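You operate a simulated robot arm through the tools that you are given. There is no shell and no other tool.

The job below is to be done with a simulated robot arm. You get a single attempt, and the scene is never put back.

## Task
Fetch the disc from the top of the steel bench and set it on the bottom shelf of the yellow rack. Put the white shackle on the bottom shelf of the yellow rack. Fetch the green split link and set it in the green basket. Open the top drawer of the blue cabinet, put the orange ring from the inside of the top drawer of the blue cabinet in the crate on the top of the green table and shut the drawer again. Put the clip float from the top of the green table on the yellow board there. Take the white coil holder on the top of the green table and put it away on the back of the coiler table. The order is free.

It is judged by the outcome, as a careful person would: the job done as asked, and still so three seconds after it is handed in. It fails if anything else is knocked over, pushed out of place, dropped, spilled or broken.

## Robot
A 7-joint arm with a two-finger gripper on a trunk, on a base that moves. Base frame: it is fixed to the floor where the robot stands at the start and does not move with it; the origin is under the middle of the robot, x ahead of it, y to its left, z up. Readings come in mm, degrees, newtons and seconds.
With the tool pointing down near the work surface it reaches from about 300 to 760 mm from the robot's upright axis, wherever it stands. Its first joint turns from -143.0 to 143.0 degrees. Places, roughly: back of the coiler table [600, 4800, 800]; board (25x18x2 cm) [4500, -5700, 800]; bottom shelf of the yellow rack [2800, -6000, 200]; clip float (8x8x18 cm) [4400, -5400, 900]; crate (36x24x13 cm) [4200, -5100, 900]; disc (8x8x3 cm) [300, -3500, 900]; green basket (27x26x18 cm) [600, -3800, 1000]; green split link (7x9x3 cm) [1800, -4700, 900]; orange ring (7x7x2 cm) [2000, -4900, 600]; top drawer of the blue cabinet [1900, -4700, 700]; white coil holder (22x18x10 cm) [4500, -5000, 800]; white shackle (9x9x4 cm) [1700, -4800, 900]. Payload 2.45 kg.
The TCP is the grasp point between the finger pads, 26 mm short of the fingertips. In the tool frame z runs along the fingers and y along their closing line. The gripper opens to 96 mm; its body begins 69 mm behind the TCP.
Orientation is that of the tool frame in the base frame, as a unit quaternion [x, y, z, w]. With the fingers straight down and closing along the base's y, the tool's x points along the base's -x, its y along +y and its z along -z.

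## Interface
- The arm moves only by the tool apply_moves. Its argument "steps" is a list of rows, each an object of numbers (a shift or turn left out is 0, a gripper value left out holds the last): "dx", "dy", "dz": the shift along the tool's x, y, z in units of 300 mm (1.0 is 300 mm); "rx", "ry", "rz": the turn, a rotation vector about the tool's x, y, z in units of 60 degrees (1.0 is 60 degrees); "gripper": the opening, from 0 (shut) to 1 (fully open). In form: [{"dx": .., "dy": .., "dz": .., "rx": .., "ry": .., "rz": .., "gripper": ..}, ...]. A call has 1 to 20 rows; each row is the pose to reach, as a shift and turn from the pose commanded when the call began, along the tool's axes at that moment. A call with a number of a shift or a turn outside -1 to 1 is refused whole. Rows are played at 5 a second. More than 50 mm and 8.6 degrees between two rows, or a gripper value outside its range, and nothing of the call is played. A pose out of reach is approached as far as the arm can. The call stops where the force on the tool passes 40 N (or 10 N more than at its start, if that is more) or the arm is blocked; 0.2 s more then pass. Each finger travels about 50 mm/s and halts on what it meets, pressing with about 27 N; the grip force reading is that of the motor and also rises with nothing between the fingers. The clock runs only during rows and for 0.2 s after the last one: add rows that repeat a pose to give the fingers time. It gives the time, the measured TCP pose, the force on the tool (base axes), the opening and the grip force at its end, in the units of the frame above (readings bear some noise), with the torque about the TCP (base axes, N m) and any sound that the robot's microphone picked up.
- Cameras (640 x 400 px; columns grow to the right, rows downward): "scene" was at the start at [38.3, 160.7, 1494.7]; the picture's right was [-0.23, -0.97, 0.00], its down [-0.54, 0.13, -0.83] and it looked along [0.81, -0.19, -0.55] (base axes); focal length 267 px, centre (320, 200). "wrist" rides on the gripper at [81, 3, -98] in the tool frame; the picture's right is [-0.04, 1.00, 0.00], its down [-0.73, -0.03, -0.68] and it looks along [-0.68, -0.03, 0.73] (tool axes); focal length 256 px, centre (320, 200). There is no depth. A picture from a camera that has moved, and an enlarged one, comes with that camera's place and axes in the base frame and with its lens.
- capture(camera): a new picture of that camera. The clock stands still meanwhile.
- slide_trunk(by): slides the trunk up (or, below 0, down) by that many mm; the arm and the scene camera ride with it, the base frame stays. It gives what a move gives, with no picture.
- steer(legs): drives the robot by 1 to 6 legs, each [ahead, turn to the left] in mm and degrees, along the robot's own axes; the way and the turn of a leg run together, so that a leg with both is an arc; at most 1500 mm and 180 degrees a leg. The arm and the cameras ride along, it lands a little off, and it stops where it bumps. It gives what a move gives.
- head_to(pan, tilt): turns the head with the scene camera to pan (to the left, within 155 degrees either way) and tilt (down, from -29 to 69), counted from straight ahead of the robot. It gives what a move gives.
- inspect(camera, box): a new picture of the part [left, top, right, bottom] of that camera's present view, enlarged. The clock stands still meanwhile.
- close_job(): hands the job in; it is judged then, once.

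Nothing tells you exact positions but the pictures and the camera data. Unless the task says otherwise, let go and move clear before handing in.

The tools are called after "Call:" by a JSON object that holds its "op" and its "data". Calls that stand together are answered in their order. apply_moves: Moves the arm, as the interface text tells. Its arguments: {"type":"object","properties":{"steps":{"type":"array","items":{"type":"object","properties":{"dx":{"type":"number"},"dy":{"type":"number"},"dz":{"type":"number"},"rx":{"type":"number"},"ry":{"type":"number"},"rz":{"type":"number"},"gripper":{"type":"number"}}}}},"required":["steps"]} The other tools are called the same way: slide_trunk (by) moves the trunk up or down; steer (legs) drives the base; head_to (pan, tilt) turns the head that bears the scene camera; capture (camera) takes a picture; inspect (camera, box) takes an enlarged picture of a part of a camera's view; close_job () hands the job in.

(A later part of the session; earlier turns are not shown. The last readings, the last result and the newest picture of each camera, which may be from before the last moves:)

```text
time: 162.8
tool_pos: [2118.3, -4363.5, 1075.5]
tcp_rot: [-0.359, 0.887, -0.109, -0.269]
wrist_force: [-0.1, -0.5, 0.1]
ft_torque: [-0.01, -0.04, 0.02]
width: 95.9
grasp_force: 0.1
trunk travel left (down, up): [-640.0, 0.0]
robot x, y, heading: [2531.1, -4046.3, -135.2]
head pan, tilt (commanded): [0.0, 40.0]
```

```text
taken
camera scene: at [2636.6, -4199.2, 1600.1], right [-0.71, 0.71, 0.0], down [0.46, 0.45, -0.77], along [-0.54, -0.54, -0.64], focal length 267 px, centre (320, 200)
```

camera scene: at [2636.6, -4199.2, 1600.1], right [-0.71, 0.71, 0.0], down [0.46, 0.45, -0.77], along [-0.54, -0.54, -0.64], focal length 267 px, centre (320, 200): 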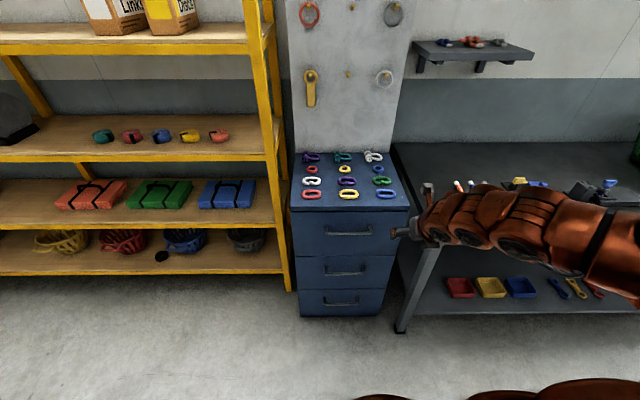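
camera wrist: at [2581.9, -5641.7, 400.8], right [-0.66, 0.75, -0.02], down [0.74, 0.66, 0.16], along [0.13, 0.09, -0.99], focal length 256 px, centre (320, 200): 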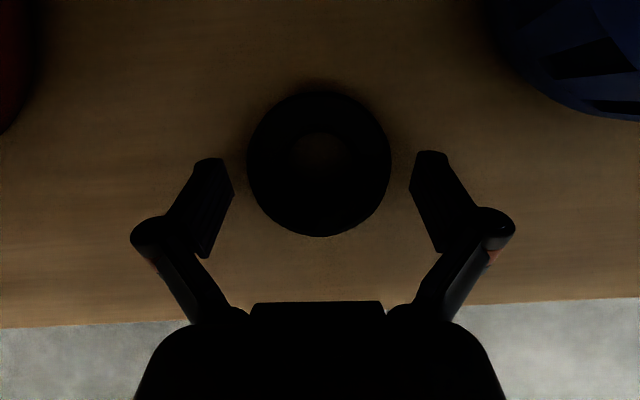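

I'm facing the cabinet squarely; the white shackle is near (1630,-4828) and the green link near (1760,-4680). I move up close so both are within reach.

Call:
{"op": "steer", "data": {"legs": [[490, 0]]}}

Call:
{"op": "capture", "data": {"camera": "wrist"}}

Call:
{"op": "head_to", "data": {"pan": 0, "tilt": 55}}

Call:
{"op": "capture", "data": {"camera": "scene"}}

```text
time: 165.7
tool_pos: [1767.2, -4711.8, 1077.0]
tcp_rot: [-0.359, 0.887, -0.109, -0.27]
wrist_force: [-0.1, -0.3, 0.0]
ft_torque: [0.03, -0.02, -0.01]
width: 95.9
grasp_force: 0.1
trunk travel left (down, up): [-640.0, 0.0]
robot x, y, heading: [2180.4, -4395.1, -135.1]
head pan, tilt (commanded): [0.0, 40.0]
```

```text
taken
camera wrist: at [1757.5, -4719.1, 1203.3], right [-0.67, 0.74, -0.02], down [0.73, 0.67, 0.16], along [0.13, 0.09, -0.99], focal length 256 px, centre (320, 200)
```

wrist: 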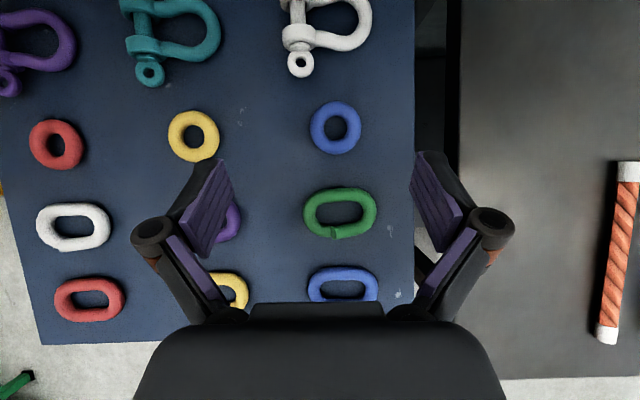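

```text
time: 166.4
tool_pos: [1767.6, -4712.6, 1076.2]
tcp_rot: [-0.36, 0.887, -0.109, -0.269]
wrist_force: [-0.2, -0.1, 0.3]
ft_torque: [0.03, -0.01, 0.01]
width: 95.8
grasp_force: 0.0
trunk travel left (down, up): [-640.0, 0.0]
robot x, y, heading: [2180.2, -4396.1, -135.1]
head pan, tilt (commanded): [0.0, 55.0]
```

```text
taken
camera scene: at [2296.1, -4538.6, 1579.5], right [-0.71, 0.71, 0.0], down [0.58, 0.58, -0.57], along [-0.41, -0.41, -0.82], focal length 267 px, centre (320, 200)
```

scene: 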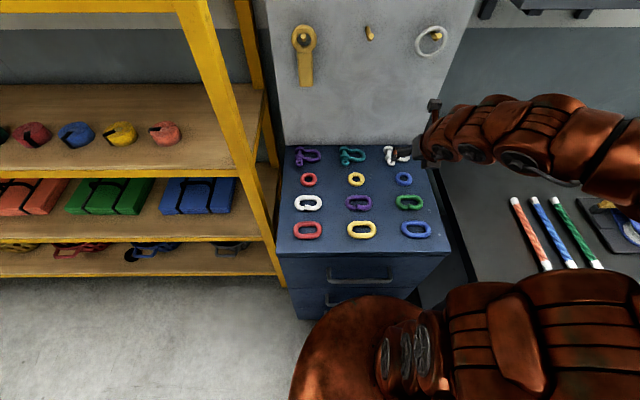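

Both targets are in view from above: the green link under the gripper and the white shackle ahead. I move 110 mm forward to see the shackle fully.

Call:
{"op": "apply_moves", "data": {"steps": [{"dx": 0.1, "dz": 0.067, "dy": 0.01}, {"dx": 0.2, "dz": 0.133, "dy": 0.02}, {"dx": 0.3, "dz": 0.2, "dy": 0.03}, {"dx": 0.3, "dz": 0.2, "dy": 0.03}]}}

Call:
{"op": "capture", "data": {"camera": "wrist"}}

Call:
{"op": "inspect", "data": {"camera": "scene", "box": [260, 130, 460, 260]}}

```text
time: 167.4
tool_pos: [1685.0, -4782.7, 1074.4]
tcp_rot: [-0.36, 0.887, -0.11, -0.269]
wrist_force: [-0.9, 0.0, -0.4]
ft_torque: [0.0, 0.02, 0.01]
width: 95.9
grasp_force: 0.0
trunk travel left (down, up): [-640.0, 0.0]
robot x, y, heading: [2179.9, -4396.5, -135.3]
head pan, tilt (commanded): [0.0, 55.0]
```

```text
taken
camera wrist: at [1673.5, -4789.0, 1202.9], right [-0.67, 0.74, -0.02], down [0.73, 0.67, 0.16], along [0.13, 0.09, -0.99], focal length 256 px, centre (320, 200)
```

wrist: 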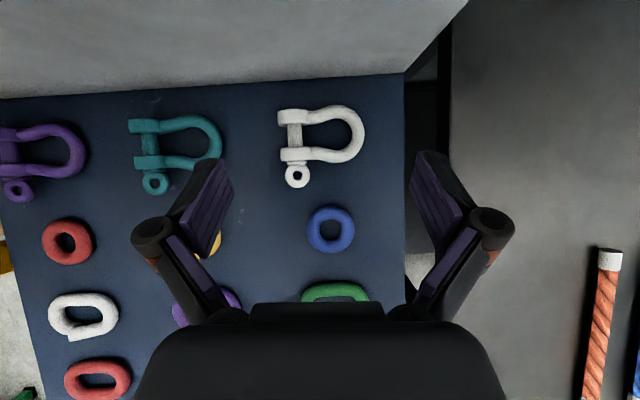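

```text
3.08 times, centred on (360, 195) of scene
camera zoom: at [2296.1, -4538.7, 1579.4], right [-0.71, 0.71, 0.0], down [0.58, 0.58, -0.57], along [-0.41, -0.4, -0.82], focal length 821 px, centre (197, 215)
```

zoom: 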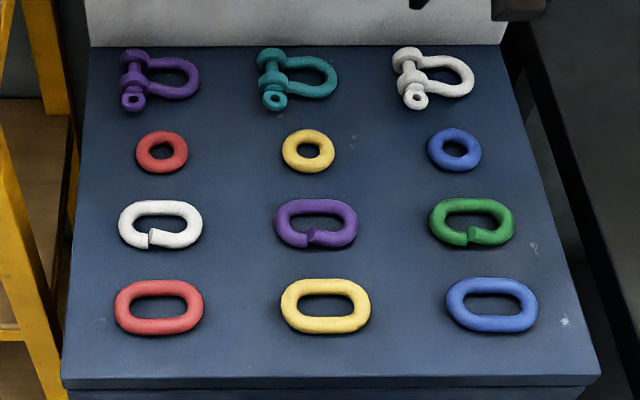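

The shackle's near leg can be gripped with one finger inside the bow if I turn the gripper 90 degrees, since the pegboard is too close behind for other grips. I back off 90 mm, bring the tool upright and yaw it.

Call:
{"op": "apply_moves", "data": {"steps": [{"dx": -0.125, "dz": -0.083}, {"dx": -0.25, "dz": -0.167}, {"dx": -0.25, "dz": -0.167, "ry": -0.14}, {"dx": -0.25, "dz": -0.167, "ry": -0.28}, {"dx": -0.25, "dz": -0.167, "ry": -0.42}, {"dx": -0.25, "dz": -0.167, "ry": -0.56}, {"dx": -0.25, "dz": -0.167, "ry": -0.56}]}}

Call:
{"op": "apply_moves", "data": {"steps": [{"rz": -0.14}, {"rz": -0.28}, {"rz": -0.42}, {"rz": -0.56}, {"rz": -0.7}, {"rz": -0.84}, {"rz": -0.98}]}}

Call:
{"op": "apply_moves", "data": {"steps": [{"rz": -0.14}, {"rz": -0.28}, {"rz": -0.42}, {"rz": -0.5}, {"rz": -0.5}]}}

Call:
{"op": "capture", "data": {"camera": "wrist"}}

```text
time: 169.0
tool_pos: [1750.6, -4718.4, 1076.2]
tcp_rot: [-0.376, 0.927, -0.001, 0.0]
wrist_force: [0.0, -0.3, 0.0]
ft_torque: [-0.03, 0.01, -0.02]
width: 95.7
grasp_force: 0.0
trunk travel left (down, up): [-640.0, 0.0]
robot x, y, heading: [2185.1, -4398.0, -135.0]
head pan, tilt (commanded): [0.0, 55.0]
```

```text
time: 170.6
tool_pos: [1750.7, -4718.6, 1075.8]
tcp_rot: [0.783, -0.622, 0.0, 0.001]
wrist_force: [-0.2, -0.4, 0.9]
ft_torque: [-0.03, 0.0, 0.02]
width: 96.0
grasp_force: 0.1
trunk travel left (down, up): [-640.0, 0.0]
robot x, y, heading: [2181.4, -4397.3, -134.9]
head pan, tilt (commanded): [0.0, 55.0]
```

```text
time: 171.8
tool_pos: [1748.7, -4719.0, 1076.3]
tcp_rot: [0.917, -0.398, -0.001, 0.001]
wrist_force: [-0.1, 1.5, 0.1]
ft_torque: [0.01, -0.04, -0.02]
width: 96.1
grasp_force: 0.1
trunk travel left (down, up): [-640.0, 0.0]
robot x, y, heading: [2180.5, -4400.6, -135.1]
head pan, tilt (commanded): [0.0, 55.0]
```

```text
taken
camera wrist: at [1803.2, -4780.4, 1174.7], right [-0.76, -0.65, 0.0], down [-0.48, 0.56, 0.68], along [-0.44, 0.51, -0.73], focal length 256 px, centre (320, 200)
```

wrist: 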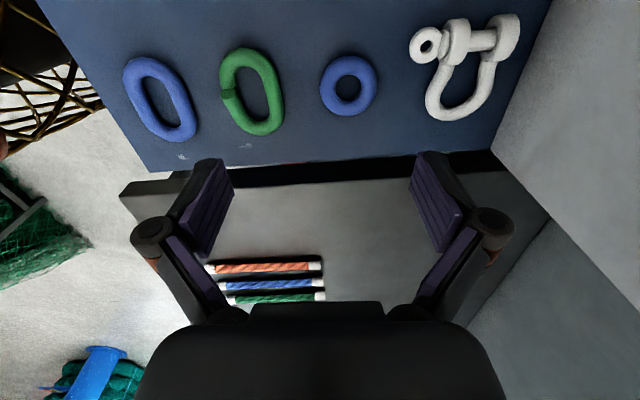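

The tool is upright and turned. I move above the shackle's near leg with a partly closed gripper and a slight lean back from the pegboard.

Call:
{"op": "apply_moves", "data": {"steps": [{"dy": 0.1, "dz": 0.04, "rx": -0.08, "rz": -0.016, "gripper": 0.32}, {"dy": 0.2, "dz": 0.08, "rx": -0.167, "rz": -0.032, "gripper": 0.32}, {"dy": 0.3, "dz": 0.13, "rx": -0.167, "rz": -0.032, "gripper": 0.32}, {"dy": 0.35, "dz": 0.19, "rx": -0.167, "rz": -0.032, "gripper": 0.32}, {"dy": 0.35, "dz": 0.19, "rx": -0.167, "rz": -0.032, "gripper": 0.32}, {"dy": 0.35, "dz": 0.19, "rx": -0.167, "rz": -0.032, "gripper": 0.32}]}}

Call:
{"op": "capture", "data": {"camera": "wrist"}}

Call:
{"op": "capture", "data": {"camera": "scene"}}

```text
time: 173.2
tool_pos: [1671.2, -4790.2, 1020.0]
tcp_rot: [0.92, -0.382, -0.035, 0.081]
wrist_force: [0.4, -0.7, 0.7]
ft_torque: [0.0, -0.01, 0.02]
width: 30.3
grasp_force: 0.0
trunk travel left (down, up): [-640.0, 0.0]
robot x, y, heading: [2179.4, -4392.3, -135.2]
head pan, tilt (commanded): [0.0, 55.0]
```

```text
taken
camera wrist: at [1741.1, -4838.7, 1117.8], right [-0.73, -0.67, 0.18], down [-0.41, 0.62, 0.66], along [-0.55, 0.41, -0.73], focal length 256 px, centre (320, 200)
```

wrist: 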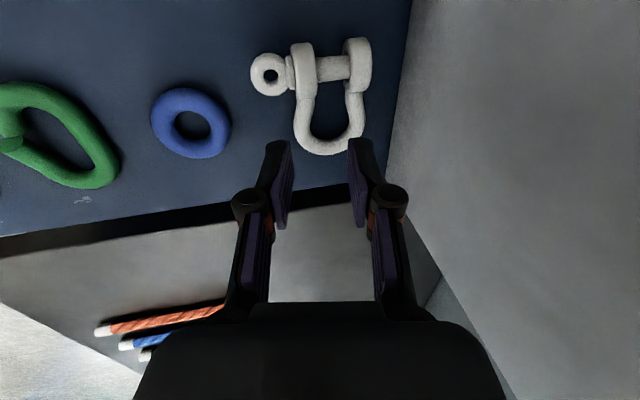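

```text
taken
camera scene: at [2296.1, -4538.7, 1579.4], right [-0.71, 0.71, 0.0], down [0.58, 0.58, -0.57], along [-0.41, -0.4, -0.82], focal length 267 px, centre (320, 200)
```

scene: 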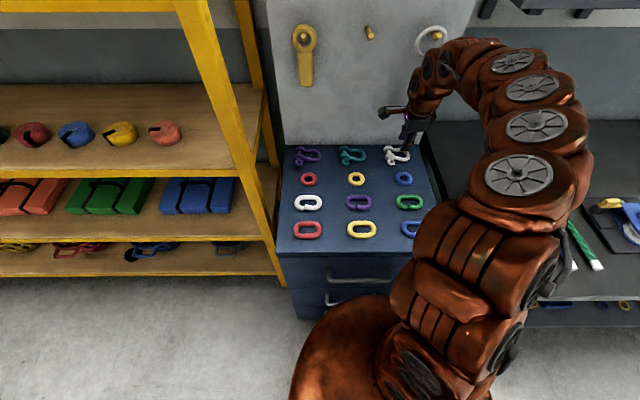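

The far finger will drop into the bow opening and the near finger outside the near leg. I lower 45 mm and check alignment.

Call:
{"op": "apply_moves", "data": {"steps": [{"dy": -0.013, "dz": 0.074}, {"dy": -0.026, "dz": 0.148}, {"dy": -0.026, "dz": 0.148}]}}

Call:
{"op": "capture", "data": {"camera": "wrist"}}

```text
time: 174.0
tool_pos: [1673.0, -4790.4, 973.1]
tcp_rot: [0.919, -0.383, -0.035, 0.082]
wrist_force: [1.2, -0.1, -0.3]
ft_torque: [-0.04, 0.0, 0.03]
width: 30.5
grasp_force: 0.0
trunk travel left (down, up): [-640.0, 0.0]
robot x, y, heading: [2178.4, -4396.5, -135.1]
head pan, tilt (commanded): [0.0, 55.0]
```

```text
taken
camera wrist: at [1740.8, -4838.1, 1072.1], right [-0.73, -0.66, 0.18], down [-0.41, 0.62, 0.66], along [-0.55, 0.41, -0.73], focal length 256 px, centre (320, 200)
```

wrist: 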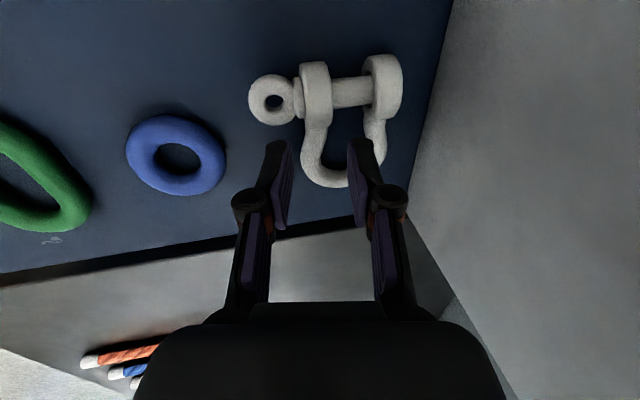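

Alignment is good: one finger over the opening, the other outside the leg. I lower the last 28 mm and then feel for contact.

Call:
{"op": "apply_moves", "data": {"steps": [{"dy": -0.009, "dz": 0.05}, {"dy": -0.0165, "dz": 0.092}, {"dy": -0.0165, "dz": 0.092}]}}

Call:
{"op": "capture", "data": {"camera": "wrist"}}

```text
time: 174.5
tool_pos: [1668.3, -4792.2, 966.5]
tcp_rot: [0.919, -0.383, -0.039, 0.088]
wrist_force: [-3.2, -2.7, 15.8]
ft_torque: [-0.47, 0.17, -0.14]
width: 40.9
grasp_force: 5.7
trunk travel left (down, up): [-640.0, 0.0]
robot x, y, heading: [2181.5, -4399.6, -135.2]
head pan, tilt (commanded): [0.0, 55.0]
stopped in row 2: the force on the tool passed its limit at 45 N (the readings are from after the stop); the commanded pose is now the measured one
```

```text
taken
camera wrist: at [1738.2, -4839.3, 1063.1], right [-0.72, -0.66, 0.19], down [-0.4, 0.63, 0.66], along [-0.56, 0.4, -0.72], focal length 256 px, centre (320, 200)
```

wrist: 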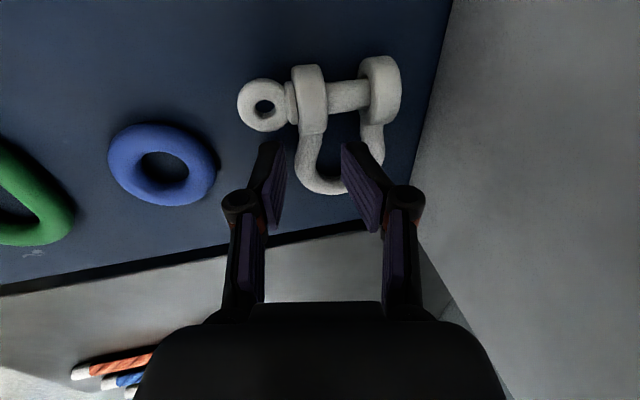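

A fingertip touched the top of the shackle (the bow opening is only about 21 mm wide). I rise 9 mm, narrow the fingers to about 21 mm and check the fit visually.

Call:
{"op": "apply_moves", "data": {"steps": [{"dy": 0.005, "dz": -0.03}, {"dy": 0.005, "dz": -0.03, "gripper": 0.22}, {"dy": 0.005, "dz": -0.03, "gripper": 0.22}, {"dy": 0.005, "dz": -0.03, "gripper": 0.22}]}}

Call:
{"op": "inspect", "data": {"camera": "wrist", "box": [220, 40, 420, 240]}}

```text
time: 175.5
tool_pos: [1668.8, -4791.8, 972.9]
tcp_rot: [0.919, -0.382, -0.039, 0.086]
wrist_force: [1.5, 0.7, -0.8]
ft_torque: [0.0, 0.0, 0.01]
width: 21.4
grasp_force: 0.2
trunk travel left (down, up): [-640.0, 0.0]
robot x, y, heading: [2181.3, -4395.2, -134.9]
head pan, tilt (commanded): [0.0, 55.0]
```

```text
2.00 times, centred on (320, 140) of wrist
camera zoom: at [1738.6, -4838.9, 1070.0], right [-0.72, -0.66, 0.19], down [-0.4, 0.63, 0.66], along [-0.56, 0.41, -0.72], focal length 512 px, centre (320, 320)
```

zoom: 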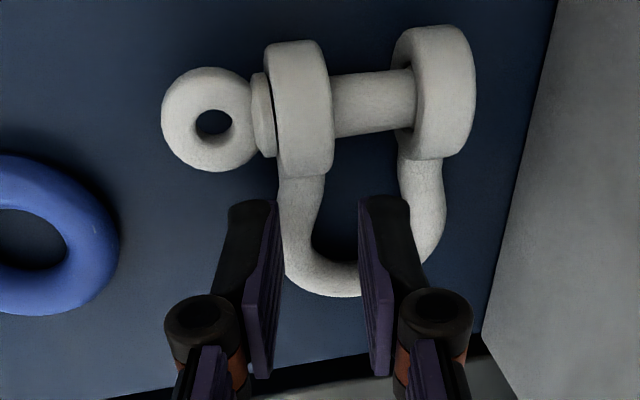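

I can now see the fit precisely: the fingers need to shift about 5.5 mm toward me. I make that shift and descend along the tool axis.

Call:
{"op": "apply_moves", "data": {"steps": [{"dx": -0.005, "dy": -0.018, "gripper": 0.25}, {"dx": -0.005, "dy": -0.018, "gripper": 0.25}, {"dx": -0.005, "dy": -0.018, "gripper": 0.25}]}}

Call:
{"op": "inspect", "data": {"camera": "wrist", "box": [220, 40, 420, 240]}}

```text
time: 176.3
tool_pos: [1672.2, -4786.7, 971.9]
tcp_rot: [0.919, -0.382, -0.039, 0.086]
wrist_force: [0.6, 0.3, 0.2]
ft_torque: [0.0, 0.0, 0.01]
width: 24.2
grasp_force: 0.1
trunk travel left (down, up): [-640.0, 0.0]
robot x, y, heading: [2184.6, -4394.9, -135.2]
head pan, tilt (commanded): [0.0, 55.0]
```

```text
2.00 times, centred on (320, 140) of wrist
camera zoom: at [1741.4, -4834.2, 1069.0], right [-0.72, -0.66, 0.19], down [-0.4, 0.63, 0.66], along [-0.56, 0.41, -0.72], focal length 512 px, centre (320, 320)
```

zoom: 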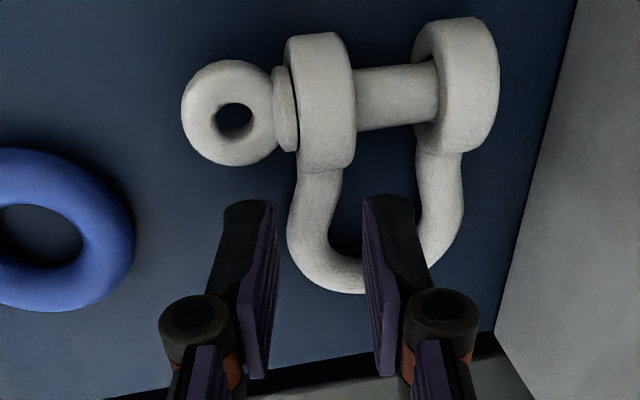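

Still 2-3 mm off centre; I shift a little more and descend in two steps.

Call:
{"op": "apply_moves", "data": {"steps": [{"dy": -0.0085}, {"dy": -0.0085, "dz": 0.025}, {"dy": -0.0085, "dz": 0.04}, {"dy": -0.0085, "dz": 0.04}]}}

Call:
{"op": "inspect", "data": {"camera": "wrist", "box": [220, 40, 420, 240]}}

```text
time: 177.3
tool_pos: [1671.7, -4785.3, 960.5]
tcp_rot: [0.919, -0.382, -0.038, 0.088]
wrist_force: [-9.2, -5.5, 31.2]
ft_torque: [-0.71, 0.27, -0.14]
width: 47.0
grasp_force: 12.9
trunk travel left (down, up): [-640.0, 0.0]
robot x, y, heading: [2181.3, -4397.2, -135.1]
head pan, tilt (commanded): [0.0, 55.0]
```

```text
2.00 times, centred on (320, 140) of wrist
camera zoom: at [1741.4, -4834.0, 1058.3], right [-0.72, -0.66, 0.19], down [-0.4, 0.63, 0.66], along [-0.56, 0.4, -0.72], focal length 512 px, centre (320, 320)
```

zoom: 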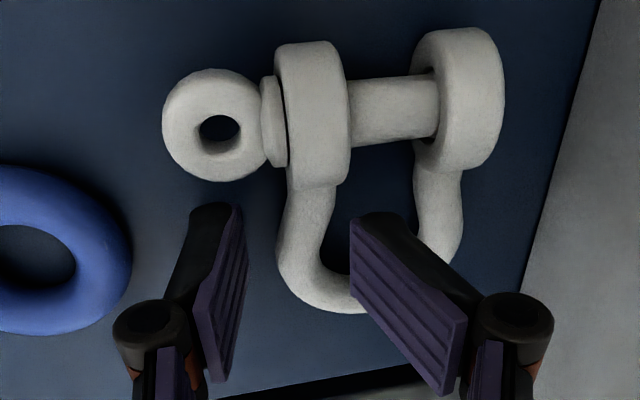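

The contact is most likely the near fingertip on the cabinet top, as the tips extend when the fingers are nearly closed. I rise about 6 mm and check that the fingers relax around the leg.

Call:
{"op": "apply_moves", "data": {"steps": [{"dz": -0.012}, {"dz": -0.022}, {"dz": -0.022}]}}

Call:
{"op": "inspect", "data": {"camera": "wrist", "box": [220, 40, 420, 240]}}

```text
time: 178.1
tool_pos: [1673.5, -4786.3, 965.6]
tcp_rot: [0.919, -0.382, -0.038, 0.086]
wrist_force: [0.3, -0.4, 1.2]
ft_torque: [-0.01, -0.05, -0.02]
width: 27.8
grasp_force: 0.0
trunk travel left (down, up): [-640.0, 0.0]
robot x, y, heading: [2182.9, -4394.4, -135.0]
head pan, tilt (commanded): [0.0, 55.0]
```

```text
2.00 times, centred on (320, 140) of wrist
camera zoom: at [1742.8, -4833.0, 1063.0], right [-0.72, -0.66, 0.19], down [-0.4, 0.63, 0.66], along [-0.56, 0.41, -0.72], focal length 512 px, centre (320, 320)
```

zoom: 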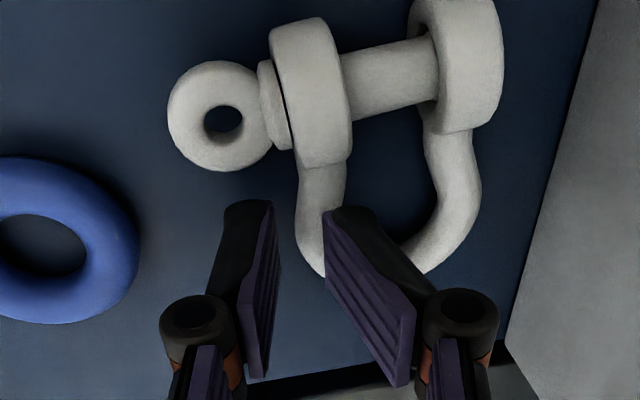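

The right finger looks oddly angled. I take a full wrist view and a scene zoom before going on.

Call:
{"op": "capture", "data": {"camera": "wrist"}}

Call:
{"op": "inspect", "data": {"camera": "scene", "box": [340, 80, 460, 180]}}

```text
taken
camera wrist: at [1742.8, -4833.0, 1063.0], right [-0.72, -0.66, 0.19], down [-0.4, 0.63, 0.66], along [-0.56, 0.41, -0.72], focal length 256 px, centre (320, 200)
```

wrist: 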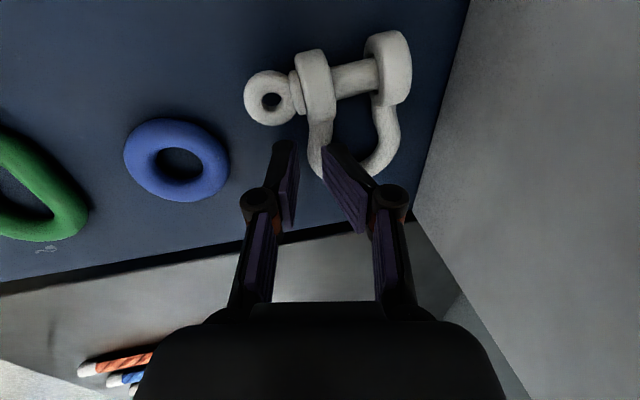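

```text
4.00 times, centred on (400, 130) of scene
camera zoom: at [2296.3, -4538.5, 1579.3], right [-0.71, 0.71, 0.0], down [0.58, 0.58, -0.57], along [-0.41, -0.4, -0.82], focal length 1067 px, centre (0, 480)
```

zoom: 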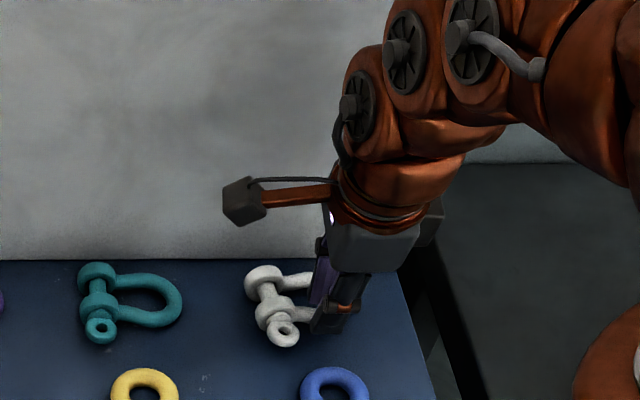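

I lift 30 mm to free the fingers and re-look at how the shackle now lies.

Call:
{"op": "apply_moves", "data": {"steps": [{"dz": -0.05}, {"dz": -0.1}, {"dz": -0.1}]}}

Call:
{"op": "capture", "data": {"camera": "wrist"}}

```text
time: 178.9
tool_pos: [1678.2, -4781.3, 995.5]
tcp_rot: [0.919, -0.383, -0.039, 0.087]
wrist_force: [0.3, 0.4, 0.1]
ft_torque: [0.0, -0.06, 0.01]
width: 24.1
grasp_force: 0.0
trunk travel left (down, up): [-640.0, 0.0]
robot x, y, heading: [2179.5, -4395.6, -135.3]
head pan, tilt (commanded): [0.0, 55.0]
```

```text
taken
camera wrist: at [1746.6, -4828.7, 1093.3], right [-0.72, -0.66, 0.19], down [-0.4, 0.63, 0.66], along [-0.56, 0.41, -0.72], focal length 256 px, centre (320, 200)
```

wrist: 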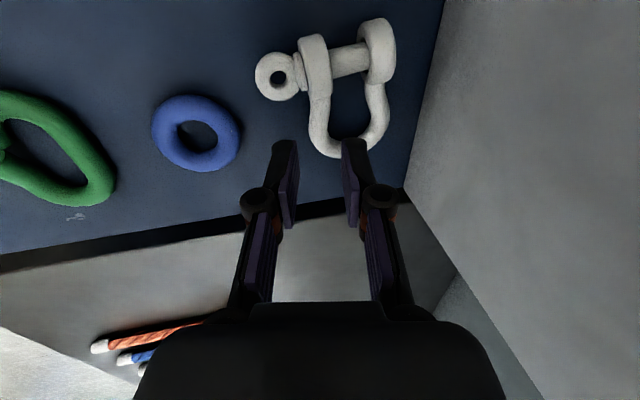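

The torque reading tells me the far fingertip's edge caught on the shackle's ear. I zoom to realign, since the shackle has turned slightly.

Call:
{"op": "apply_moves", "data": {"steps": [{"dz": 0.03}, {"dz": 0.06}, {"dz": 0.06}]}}

Call:
{"op": "inspect", "data": {"camera": "wrist", "box": [220, 20, 420, 220]}}

```text
time: 179.7
tool_pos: [1674.4, -4784.6, 977.6]
tcp_rot: [0.919, -0.382, -0.037, 0.086]
wrist_force: [0.1, -0.3, -0.1]
ft_torque: [-0.03, -0.03, -0.02]
width: 23.8
grasp_force: 0.1
trunk travel left (down, up): [-640.0, 0.0]
robot x, y, heading: [2182.5, -4395.8, -135.0]
head pan, tilt (commanded): [0.0, 55.0]
```

```text
2.00 times, centred on (320, 120) of wrist
camera zoom: at [1744.1, -4831.3, 1075.3], right [-0.72, -0.66, 0.19], down [-0.4, 0.63, 0.66], along [-0.56, 0.41, -0.72], focal length 512 px, centre (320, 360)
```

zoom: 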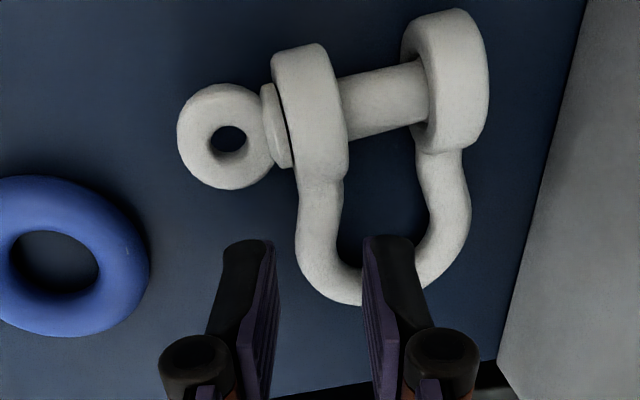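

Now the far finger is centred over the bow opening with margin on all sides. I descend along the tool axis again.

Call:
{"op": "apply_moves", "data": {"steps": [{"dz": 0.02}, {"dz": 0.04}, {"dz": 0.04}]}}

Call:
{"op": "inspect", "data": {"camera": "wrist", "box": [220, 20, 420, 220]}}

```text
time: 180.5
tool_pos: [1672.7, -4784.9, 968.6]
tcp_rot: [0.919, -0.382, -0.039, 0.087]
wrist_force: [-1.7, 0.2, 17.0]
ft_torque: [-0.38, 0.16, 0.14]
width: 27.7
grasp_force: 2.4
trunk travel left (down, up): [-640.0, 0.0]
robot x, y, heading: [2182.1, -4395.7, -135.0]
head pan, tilt (commanded): [0.0, 55.0]
```

```text
2.00 times, centred on (320, 120) of wrist
camera zoom: at [1742.3, -4832.6, 1064.9], right [-0.72, -0.66, 0.19], down [-0.4, 0.63, 0.66], along [-0.56, 0.4, -0.72], focal length 512 px, centre (320, 360)
```

zoom: 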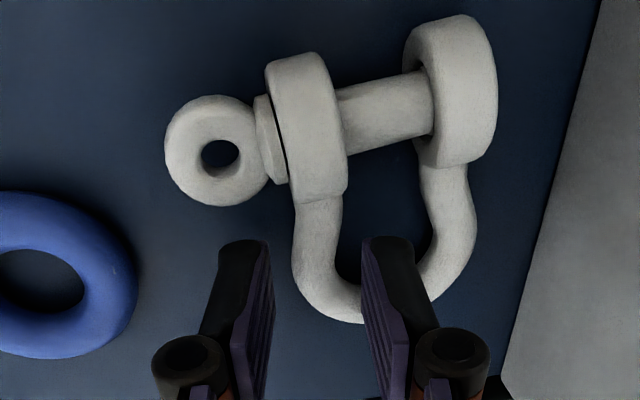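

The far fingertip is visibly inside the bow, so I try closing gently on the near leg at this height and see whether it bites.

Call:
{"op": "apply_moves", "data": {"steps": [{"dz": -0.008, "gripper": 0.25}, {"dz": -0.008, "gripper": 0.15}, {"dz": -0.008, "gripper": 0.05}, {"dz": -0.008, "gripper": 0.0}, {"dz": -0.008, "gripper": 0.0}]}}

Call:
{"op": "inspect", "data": {"camera": "wrist", "box": [220, 20, 420, 220]}}

```text
time: 181.7
tool_pos: [1673.9, -4784.3, 969.6]
tcp_rot: [0.919, -0.382, -0.038, 0.087]
wrist_force: [1.7, 3.8, 14.9]
ft_torque: [-0.09, -0.15, -0.03]
width: 5.9
grasp_force: 27.1
trunk travel left (down, up): [-640.0, 0.0]
robot x, y, heading: [2181.5, -4398.0, -135.0]
head pan, tilt (commanded): [0.0, 55.0]
```

```text
2.00 times, centred on (320, 120) of wrist
camera zoom: at [1743.3, -4832.3, 1066.0], right [-0.72, -0.66, 0.19], down [-0.4, 0.63, 0.66], along [-0.56, 0.41, -0.72], focal length 512 px, centre (320, 360)
```

zoom: 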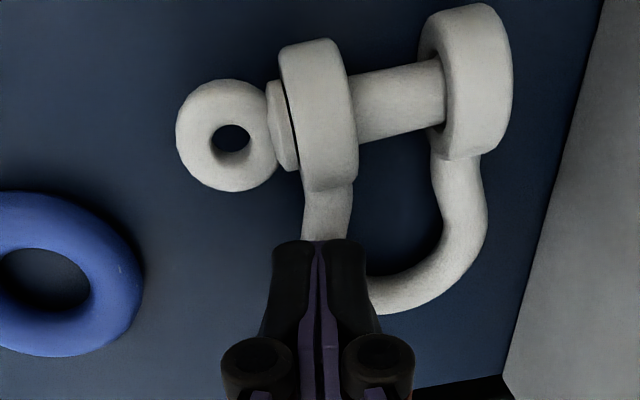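

The fingers pinch only the crest of the leg, so the opening is effectively too shallow to enter. I use this pinch to slide the shackle about 32 mm away from the pegboard, staying clear of the blue ring.

Call:
{"op": "apply_moves", "data": {"steps": [{"dy": -0.026, "dz": -0.005, "gripper": 0.0}, {"dy": -0.052, "dz": -0.01}, {"dy": -0.078, "dz": -0.015}, {"dy": -0.1045, "dz": -0.02}, {"dy": -0.1045, "dz": -0.02}]}}

Call:
{"op": "capture", "data": {"camera": "wrist"}}

```text
time: 182.9
tool_pos: [1696.2, -4763.1, 969.1]
tcp_rot: [0.919, -0.382, -0.039, 0.087]
wrist_force: [0.6, -0.5, -0.8]
ft_torque: [-0.02, 0.01, 0.01]
width: 0.1
grasp_force: 27.3
trunk travel left (down, up): [-640.0, 0.0]
robot x, y, heading: [2181.8, -4396.0, -135.0]
head pan, tilt (commanded): [0.0, 55.0]
```

```text
taken
camera wrist: at [1765.3, -4809.9, 1065.9], right [-0.72, -0.66, 0.19], down [-0.4, 0.63, 0.66], along [-0.56, 0.41, -0.72], focal length 256 px, centre (320, 200)
```

wrist: 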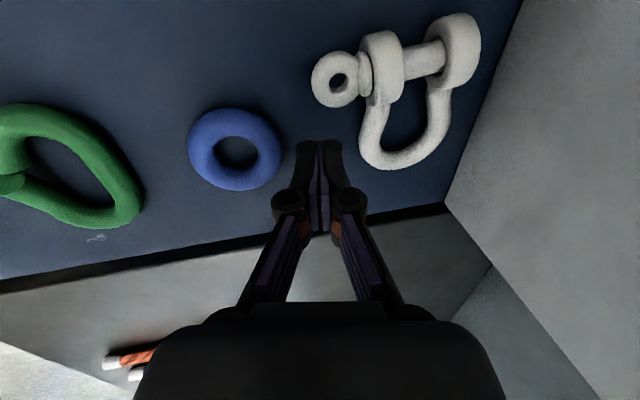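

The pinch slipped off the crest, so the shackle hasn't moved. A firmer hold is its pin eye on the near side: I rise, turn the gripper back to lateral closing, and use the eye to pull the shackle clear of the pegboard.

Call:
{"op": "apply_moves", "data": {"steps": [{"dz": -0.1, "gripper": 0.0}, {"dz": -0.2, "dy": -0.08, "gripper": 0.5}, {"dz": -0.25, "dy": -0.16, "gripper": 0.5}, {"dz": -0.25, "dy": -0.2, "gripper": 0.5}, {"dz": -0.25, "dy": -0.2, "gripper": 0.5}]}}

Call:
{"op": "apply_moves", "data": {"steps": [{"rz": 0.14}, {"rz": 0.28}, {"rz": 0.42}, {"rz": 0.56}, {"rz": 0.7}, {"rz": 0.84}, {"rz": 0.98}]}}

Call:
{"op": "apply_moves", "data": {"steps": [{"rz": 0.14}, {"rz": 0.28}, {"rz": 0.42}, {"rz": 0.52}, {"rz": 0.52}]}}

Call:
{"op": "apply_moves", "data": {"steps": [{"ry": 0.14}, {"ry": 0.25}, {"ry": 0.25}]}}

Call:
{"op": "capture", "data": {"camera": "wrist"}}

```text
time: 184.1
tool_pos: [1747.4, -4713.0, 1031.8]
tcp_rot: [0.919, -0.383, -0.038, 0.088]
wrist_force: [-0.1, 0.1, 0.9]
ft_torque: [-0.04, 0.02, 0.02]
width: 47.9
grasp_force: 0.1
trunk travel left (down, up): [-640.0, 0.0]
robot x, y, heading: [2181.6, -4394.0, -135.2]
head pan, tilt (commanded): [0.0, 55.0]
```

```text
time: 185.7
tool_pos: [1747.3, -4712.1, 1030.9]
tcp_rot: [-0.612, 0.785, -0.01, -0.094]
wrist_force: [-0.2, 0.2, 0.0]
ft_torque: [0.0, 0.0, -0.05]
width: 47.9
grasp_force: 0.1
trunk travel left (down, up): [-640.0, 0.0]
robot x, y, heading: [2179.0, -4394.0, -135.4]
head pan, tilt (commanded): [0.0, 55.0]
```

```text
time: 186.9
tool_pos: [1746.5, -4710.8, 1031.0]
tcp_rot: [-0.378, 0.921, -0.035, -0.089]
wrist_force: [-0.6, 0.3, -0.3]
ft_torque: [0.0, -0.01, 0.02]
width: 47.8
grasp_force: 0.2
trunk travel left (down, up): [-640.0, 0.0]
robot x, y, heading: [2179.3, -4396.2, -135.2]
head pan, tilt (commanded): [0.0, 55.0]
```

```text
time: 187.7
tool_pos: [1747.6, -4711.2, 1030.3]
tcp_rot: [-0.371, 0.901, -0.083, -0.209]
wrist_force: [0.5, 0.1, -0.5]
ft_torque: [-0.01, -0.01, 0.01]
width: 47.9
grasp_force: 0.0
trunk travel left (down, up): [-640.0, 0.0]
robot x, y, heading: [2184.6, -4393.1, -135.1]
head pan, tilt (commanded): [0.0, 55.0]
```

```text
taken
camera wrist: at [1725.1, -4731.4, 1155.5], right [-0.68, 0.73, -0.01], down [0.7, 0.65, 0.29], along [0.22, 0.19, -0.96], focal length 256 px, centre (320, 200)
```

wrist: 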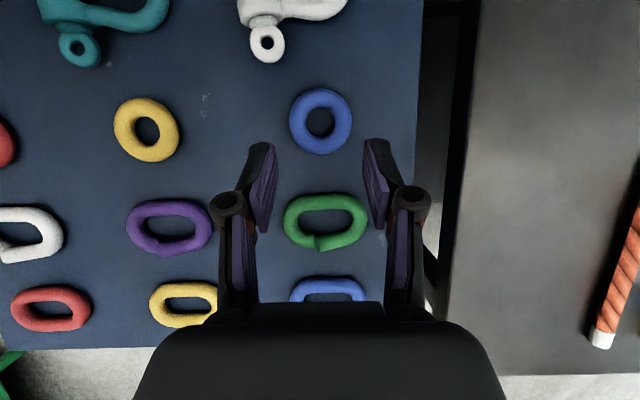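

The pin eye is at about (1712,-4800). I hover over it with the fingers either side.

Call:
{"op": "apply_moves", "data": {"steps": [{"dx": 0.06, "dy": -0.043, "dz": 0.085}, {"dx": 0.12, "dy": -0.085, "dz": 0.169}, {"dx": 0.181, "dy": -0.128, "dz": 0.254}, {"dx": 0.181, "dy": -0.128, "dz": 0.254}]}}

Call:
{"op": "capture", "data": {"camera": "wrist"}}

```text
time: 188.7
tool_pos: [1717.5, -4796.1, 985.6]
tcp_rot: [-0.371, 0.901, -0.083, -0.209]
wrist_force: [0.9, -1.3, -0.2]
ft_torque: [-0.02, 0.0, 0.02]
width: 47.9
grasp_force: 0.0
trunk travel left (down, up): [-640.0, 0.0]
robot x, y, heading: [2181.6, -4396.8, -135.2]
head pan, tilt (commanded): [0.0, 55.0]
```

```text
taken
camera wrist: at [1694.4, -4816.4, 1110.3], right [-0.68, 0.73, -0.01], down [0.7, 0.65, 0.29], along [0.22, 0.19, -0.96], focal length 256 px, centre (320, 200)
```

wrist: 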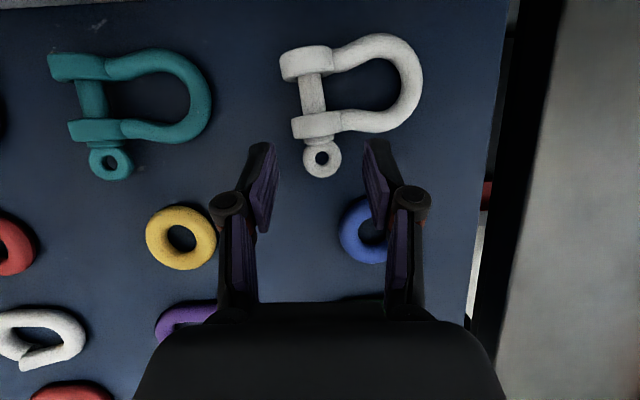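

The fingers straddle the eye. I narrow the opening slightly and descend around it.

Call:
{"op": "apply_moves", "data": {"steps": [{"dx": -0.02, "dz": 0.03, "gripper": 0.4}, {"dx": -0.04, "dz": 0.065, "gripper": 0.4}, {"dx": -0.058, "dz": 0.096, "gripper": 0.4}, {"dx": -0.058, "dz": 0.096, "gripper": 0.4}]}}

Call:
{"op": "capture", "data": {"camera": "wrist"}}

```text
time: 189.7
tool_pos: [1719.2, -4793.8, 951.9]
tcp_rot: [-0.372, 0.901, -0.084, -0.208]
wrist_force: [0.7, -0.4, 0.3]
ft_torque: [-0.02, -0.05, 0.02]
width: 38.3
grasp_force: 0.0
trunk travel left (down, up): [-640.0, 0.0]
robot x, y, heading: [2183.2, -4396.4, -135.2]
head pan, tilt (commanded): [0.0, 55.0]
```

```text
taken
camera wrist: at [1696.0, -4813.4, 1076.4], right [-0.68, 0.73, -0.01], down [0.7, 0.65, 0.29], along [0.22, 0.19, -0.96], focal length 256 px, centre (320, 200)
```

wrist: 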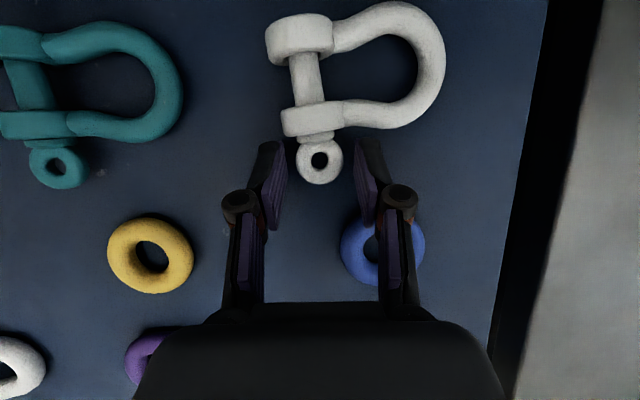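

No contact yet, so I ease down in small steps until the tips just touch the cabinet top.

Call:
{"op": "apply_moves", "data": {"steps": [{"dx": -0.0073, "dz": 0.015}, {"dx": -0.0073, "dz": 0.015}]}}

Call:
{"op": "apply_moves", "data": {"steps": [{"dx": -0.0073, "dz": 0.015}, {"dx": -0.0073, "dz": 0.015}]}}

Call:
{"op": "apply_moves", "data": {"steps": [{"dx": -0.0073, "dz": 0.015}, {"dx": -0.0073, "dz": 0.015}]}}

```text
time: 190.3
tool_pos: [1720.1, -4794.1, 946.7]
tcp_rot: [-0.371, 0.901, -0.083, -0.208]
wrist_force: [0.2, -0.9, 11.2]
ft_torque: [-0.21, -0.16, -0.01]
width: 39.0
grasp_force: 0.3
trunk travel left (down, up): [-640.0, 0.0]
robot x, y, heading: [2182.1, -4399.4, -135.0]
head pan, tilt (commanded): [0.0, 55.0]
```

```text
time: 190.7
tool_pos: [1720.1, -4796.1, 948.2]
tcp_rot: [-0.373, 0.899, -0.089, -0.213]
wrist_force: [6.5, 0.3, 30.8]
ft_torque: [-0.35, -0.31, 0.08]
width: 25.8
grasp_force: 13.7
trunk travel left (down, up): [-640.0, 0.0]
robot x, y, heading: [2181.4, -4400.3, -135.4]
head pan, tilt (commanded): [0.0, 55.0]
stopped in row 2: the force on the tool passed its limit at 46 N (the readings are from after the stop); the commanded pose is now the measured one
```

```text
time: 191.1
tool_pos: [1716.6, -4798.0, 945.4]
tcp_rot: [-0.374, 0.898, -0.089, -0.215]
wrist_force: [2.0, 1.0, 12.6]
ft_torque: [-0.02, -0.09, 0.0]
width: 45.0
grasp_force: 1.8
trunk travel left (down, up): [-640.0, 0.0]
robot x, y, heading: [2185.6, -4399.4, -134.9]
head pan, tilt (commanded): [0.0, 55.0]
stopped in row 1: the force on the tool passed its limit at 43 N (the readings are from after the stop); the commanded pose is now the measured one
```

Contact was at about z=947. I look at the state now.

Call:
{"op": "capture", "data": {"camera": "wrist"}}

```text
taken
camera wrist: at [1695.8, -4815.7, 1071.0], right [-0.68, 0.73, -0.02], down [0.7, 0.66, 0.27], along [0.21, 0.17, -0.96], focal length 256 px, centre (320, 200)
```

wrist: 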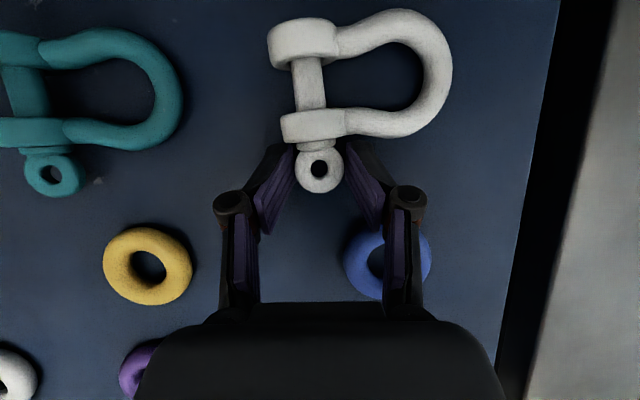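

The tips are around the eye. I ease up 3 mm and close on it.

Call:
{"op": "apply_moves", "data": {"steps": [{"dx": 0.0044, "dz": -0.009, "gripper": 0.4}, {"dx": 0.0044, "dz": -0.009, "gripper": 0.3}, {"dx": 0.0044, "dz": -0.009, "gripper": 0.15}, {"dx": 0.0044, "dz": -0.009, "gripper": 0.0}, {"dx": 0.0044, "dz": -0.009, "gripper": 0.0}]}}

Call:
{"op": "capture", "data": {"camera": "wrist"}}

```text
time: 192.3
tool_pos: [1718.2, -4798.2, 948.9]
tcp_rot: [-0.373, 0.899, -0.087, -0.214]
wrist_force: [2.8, -0.6, 16.3]
ft_torque: [-0.28, -0.13, 0.14]
width: 25.0
grasp_force: 27.2
trunk travel left (down, up): [-640.0, 0.0]
robot x, y, heading: [2181.2, -4397.4, -135.0]
head pan, tilt (commanded): [0.0, 55.0]
```

```text
taken
camera wrist: at [1695.9, -4815.4, 1073.8], right [-0.68, 0.73, -0.02], down [0.7, 0.66, 0.27], along [0.21, 0.18, -0.96], focal length 256 px, centre (320, 200)
```

wrist: 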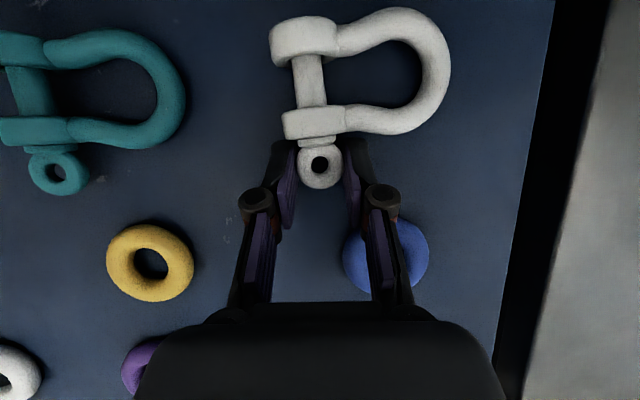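

The eye is gripped (25 mm, 27 N). I lift about 12 mm to see whether the shackle comes up level.

Call:
{"op": "apply_moves", "data": {"steps": [{"dx": 0.006, "dz": -0.012, "gripper": 0.0}, {"dx": 0.012, "dz": -0.024}, {"dx": 0.0175, "dz": -0.036}, {"dx": 0.0175, "dz": -0.036}]}}

Call:
{"op": "capture", "data": {"camera": "wrist"}}

Call:
{"op": "inspect", "data": {"camera": "scene", "box": [340, 80, 460, 180]}}

```text
time: 193.3
tool_pos: [1716.8, -4797.7, 958.9]
tcp_rot: [-0.373, 0.899, -0.087, -0.214]
wrist_force: [-0.2, -0.8, -4.1]
ft_torque: [0.08, -0.21, -0.01]
width: 25.0
grasp_force: 26.7
trunk travel left (down, up): [-640.0, 0.0]
robot x, y, heading: [2179.2, -4398.1, -135.0]
head pan, tilt (commanded): [0.0, 55.0]
```

```text
taken
camera wrist: at [1695.0, -4815.7, 1084.5], right [-0.68, 0.73, -0.02], down [0.7, 0.66, 0.28], along [0.21, 0.18, -0.96], focal length 256 px, centre (320, 200)
```

wrist: 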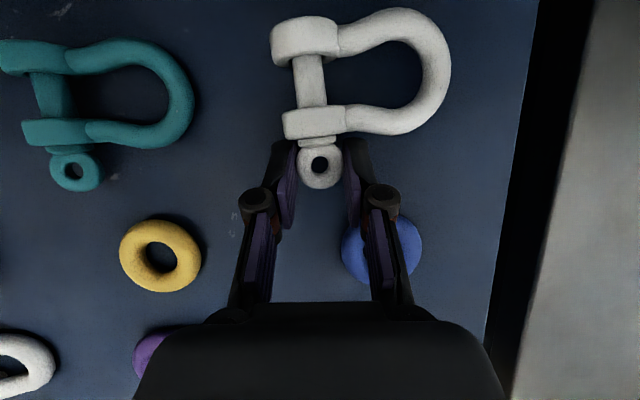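

```text
4.00 times, centred on (400, 130) of scene
camera zoom: at [2296.0, -4538.7, 1579.4], right [-0.71, 0.71, 0.0], down [0.58, 0.58, -0.57], along [-0.41, -0.4, -0.82], focal length 1067 px, centre (0, 480)
```

zoom: 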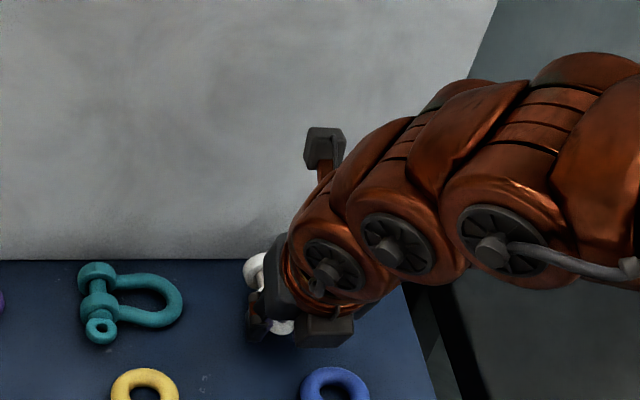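

It came up level, holding rigidly by the eye. I lift higher and check again.

Call:
{"op": "apply_moves", "data": {"steps": [{"dx": 0.015, "dz": -0.03, "gripper": 0.0}, {"dx": 0.03, "dz": -0.06}, {"dx": 0.058, "dz": -0.12}, {"dx": 0.088, "dz": -0.18}, {"dx": 0.117, "dz": -0.24}, {"dx": 0.117, "dz": -0.24}]}}

Call:
{"op": "capture", "data": {"camera": "wrist"}}

```text
time: 194.7
tool_pos: [1717.5, -4796.2, 1040.0]
tcp_rot: [-0.373, 0.898, -0.088, -0.214]
wrist_force: [-0.4, -0.2, -3.8]
ft_torque: [0.09, -0.19, 0.0]
width: 25.0
grasp_force: 27.0
trunk travel left (down, up): [-640.0, 0.0]
robot x, y, heading: [2182.2, -4397.6, -135.3]
head pan, tilt (commanded): [0.0, 55.0]
```

```text
taken
camera wrist: at [1696.2, -4815.2, 1165.1], right [-0.68, 0.73, -0.02], down [0.7, 0.66, 0.28], along [0.21, 0.18, -0.96], focal length 256 px, centre (320, 200)
```

wrist: 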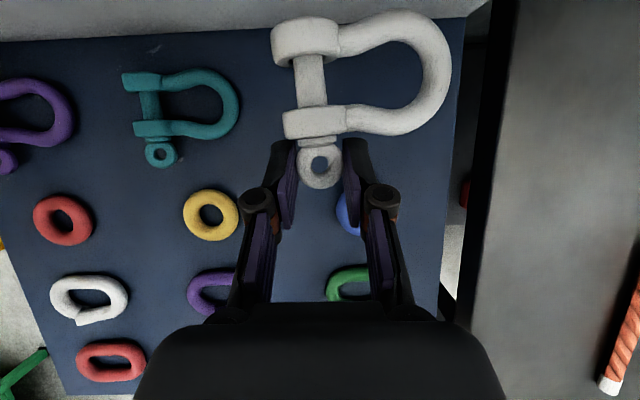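

The shackle is held firmly. I pull the arm in and back away from the cabinet.

Call:
{"op": "apply_moves", "data": {"steps": [{"dx": -0.02, "dz": -0.12}, {"dx": -0.12, "dz": -0.18}, {"dx": -0.22, "dz": -0.24}, {"dx": -0.32, "dz": -0.3}, {"dx": -0.42, "dz": -0.353}, {"dx": -0.42, "dz": -0.353}]}}

Call:
{"op": "steer", "data": {"legs": [[-490, 0]]}}

Call:
{"op": "capture", "data": {"camera": "wrist"}}

```text
time: 196.1
tool_pos: [1831.3, -4683.3, 1077.1]
tcp_rot: [-0.373, 0.899, -0.087, -0.215]
wrist_force: [-0.2, -0.1, -4.7]
ft_torque: [0.05, -0.22, 0.02]
width: 25.2
grasp_force: 27.4
trunk travel left (down, up): [-640.0, 0.0]
robot x, y, heading: [2183.3, -4397.7, -135.0]
head pan, tilt (commanded): [0.0, 55.0]
```

```text
time: 199.0
tool_pos: [2178.3, -4337.6, 1078.2]
tcp_rot: [-0.372, 0.899, -0.087, -0.214]
wrist_force: [-0.6, -0.3, -4.2]
ft_torque: [0.09, -0.22, 0.01]
width: 25.0
grasp_force: 27.4
trunk travel left (down, up): [-640.0, 0.0]
robot x, y, heading: [2530.9, -4049.6, -135.3]
head pan, tilt (commanded): [0.0, 55.0]
```

```text
taken
camera wrist: at [2156.5, -4356.1, 1202.7], right [-0.68, 0.73, -0.02], down [0.7, 0.66, 0.28], along [0.21, 0.18, -0.96], focal length 256 px, centre (320, 200)
```

wrist: 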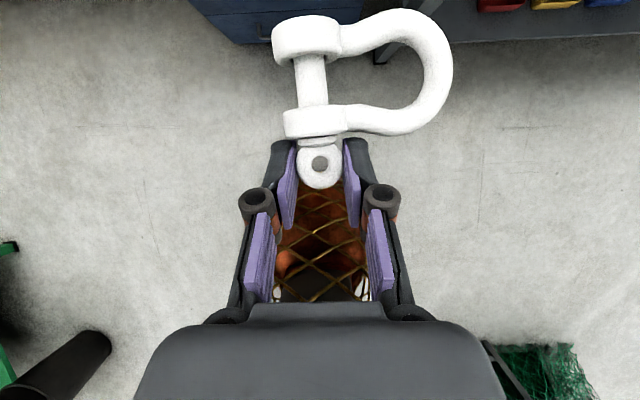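

I carry the shackle along the aisle to in front of the rack, a bit right of where I placed the disc.

Call:
{"op": "steer", "data": {"legs": [[0, 90], [935, 0], [0, -90]]}}

Call:
{"op": "slide_trunk", "data": {"by": -310}}

Call:
{"op": "slide_trunk", "data": {"by": -290}}

Call:
{"op": "capture", "data": {"camera": "wrist"}}

Call:
{"op": "head_to", "data": {"pan": -15, "tilt": 30}}

Call:
{"op": "capture", "data": {"camera": "scene"}}

```text
time: 211.5
tool_pos: [2836.1, -4987.2, 1077.7]
tcp_rot: [-0.376, 0.898, -0.088, -0.213]
wrist_force: [-0.1, -0.5, -4.1]
ft_torque: [0.07, -0.21, -0.01]
width: 24.5
grasp_force: 27.3
trunk travel left (down, up): [-640.0, 0.0]
robot x, y, heading: [3183.3, -4697.4, -134.6]
head pan, tilt (commanded): [0.0, 55.0]
```

```text
time: 214.6
tool_pos: [2837.6, -4989.2, 767.8]
tcp_rot: [-0.375, 0.898, -0.088, -0.213]
wrist_force: [-0.5, -0.2, -3.1]
ft_torque: [0.07, -0.19, 0.0]
width: 24.6
grasp_force: 26.9
trunk travel left (down, up): [-330.0, 310.0]
robot x, y, heading: [3184.0, -4700.4, -134.9]
head pan, tilt (commanded): [0.0, 55.0]
```

```text
time: 217.5
tool_pos: [2835.2, -4988.5, 477.9]
tcp_rot: [-0.375, 0.898, -0.087, -0.213]
wrist_force: [0.7, -0.1, -3.5]
ft_torque: [0.05, -0.21, -0.02]
width: 24.6
grasp_force: 26.3
trunk travel left (down, up): [-40.0, 600.0]
robot x, y, heading: [3182.1, -4698.9, -134.5]
head pan, tilt (commanded): [0.0, 55.0]
```

```text
taken
camera wrist: at [2814.8, -5007.1, 602.7], right [-0.69, 0.73, -0.02], down [0.7, 0.66, 0.28], along [0.21, 0.18, -0.96], focal length 256 px, centre (320, 200)
```

wrist: 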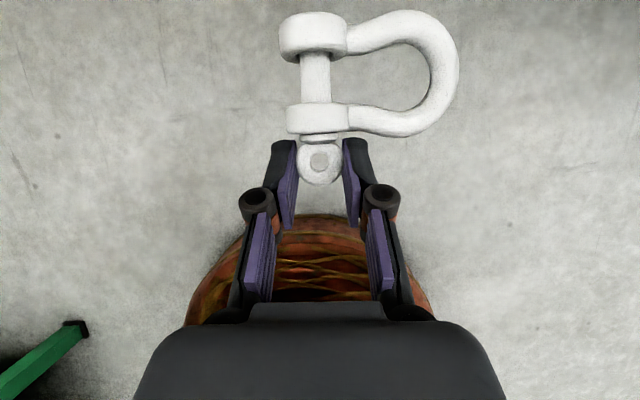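

```text
time: 218.4
tool_pos: [2836.4, -4989.3, 476.5]
tcp_rot: [-0.376, 0.897, -0.088, -0.214]
wrist_force: [-0.6, -0.6, -4.1]
ft_torque: [0.05, -0.18, 0.0]
width: 24.3
grasp_force: 26.4
trunk travel left (down, up): [-40.0, 600.0]
robot x, y, heading: [3183.0, -4697.0, -134.7]
head pan, tilt (commanded): [-15.0, 30.0]
```

```text
taken
camera scene: at [3273.1, -4835.6, 1015.3], right [-0.5, 0.86, 0.0], down [0.43, 0.25, -0.87], along [-0.75, -0.44, -0.5], focal length 267 px, centre (320, 200)
```

scene: 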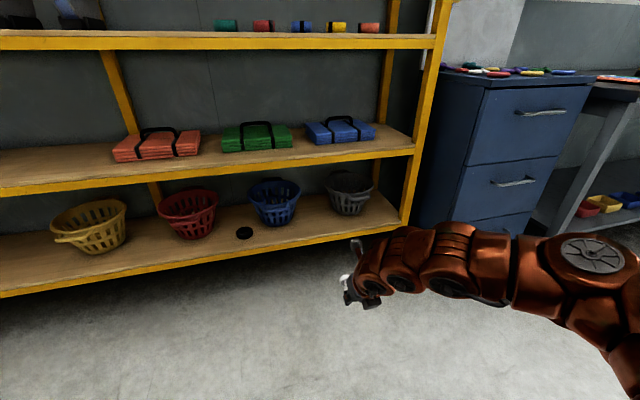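

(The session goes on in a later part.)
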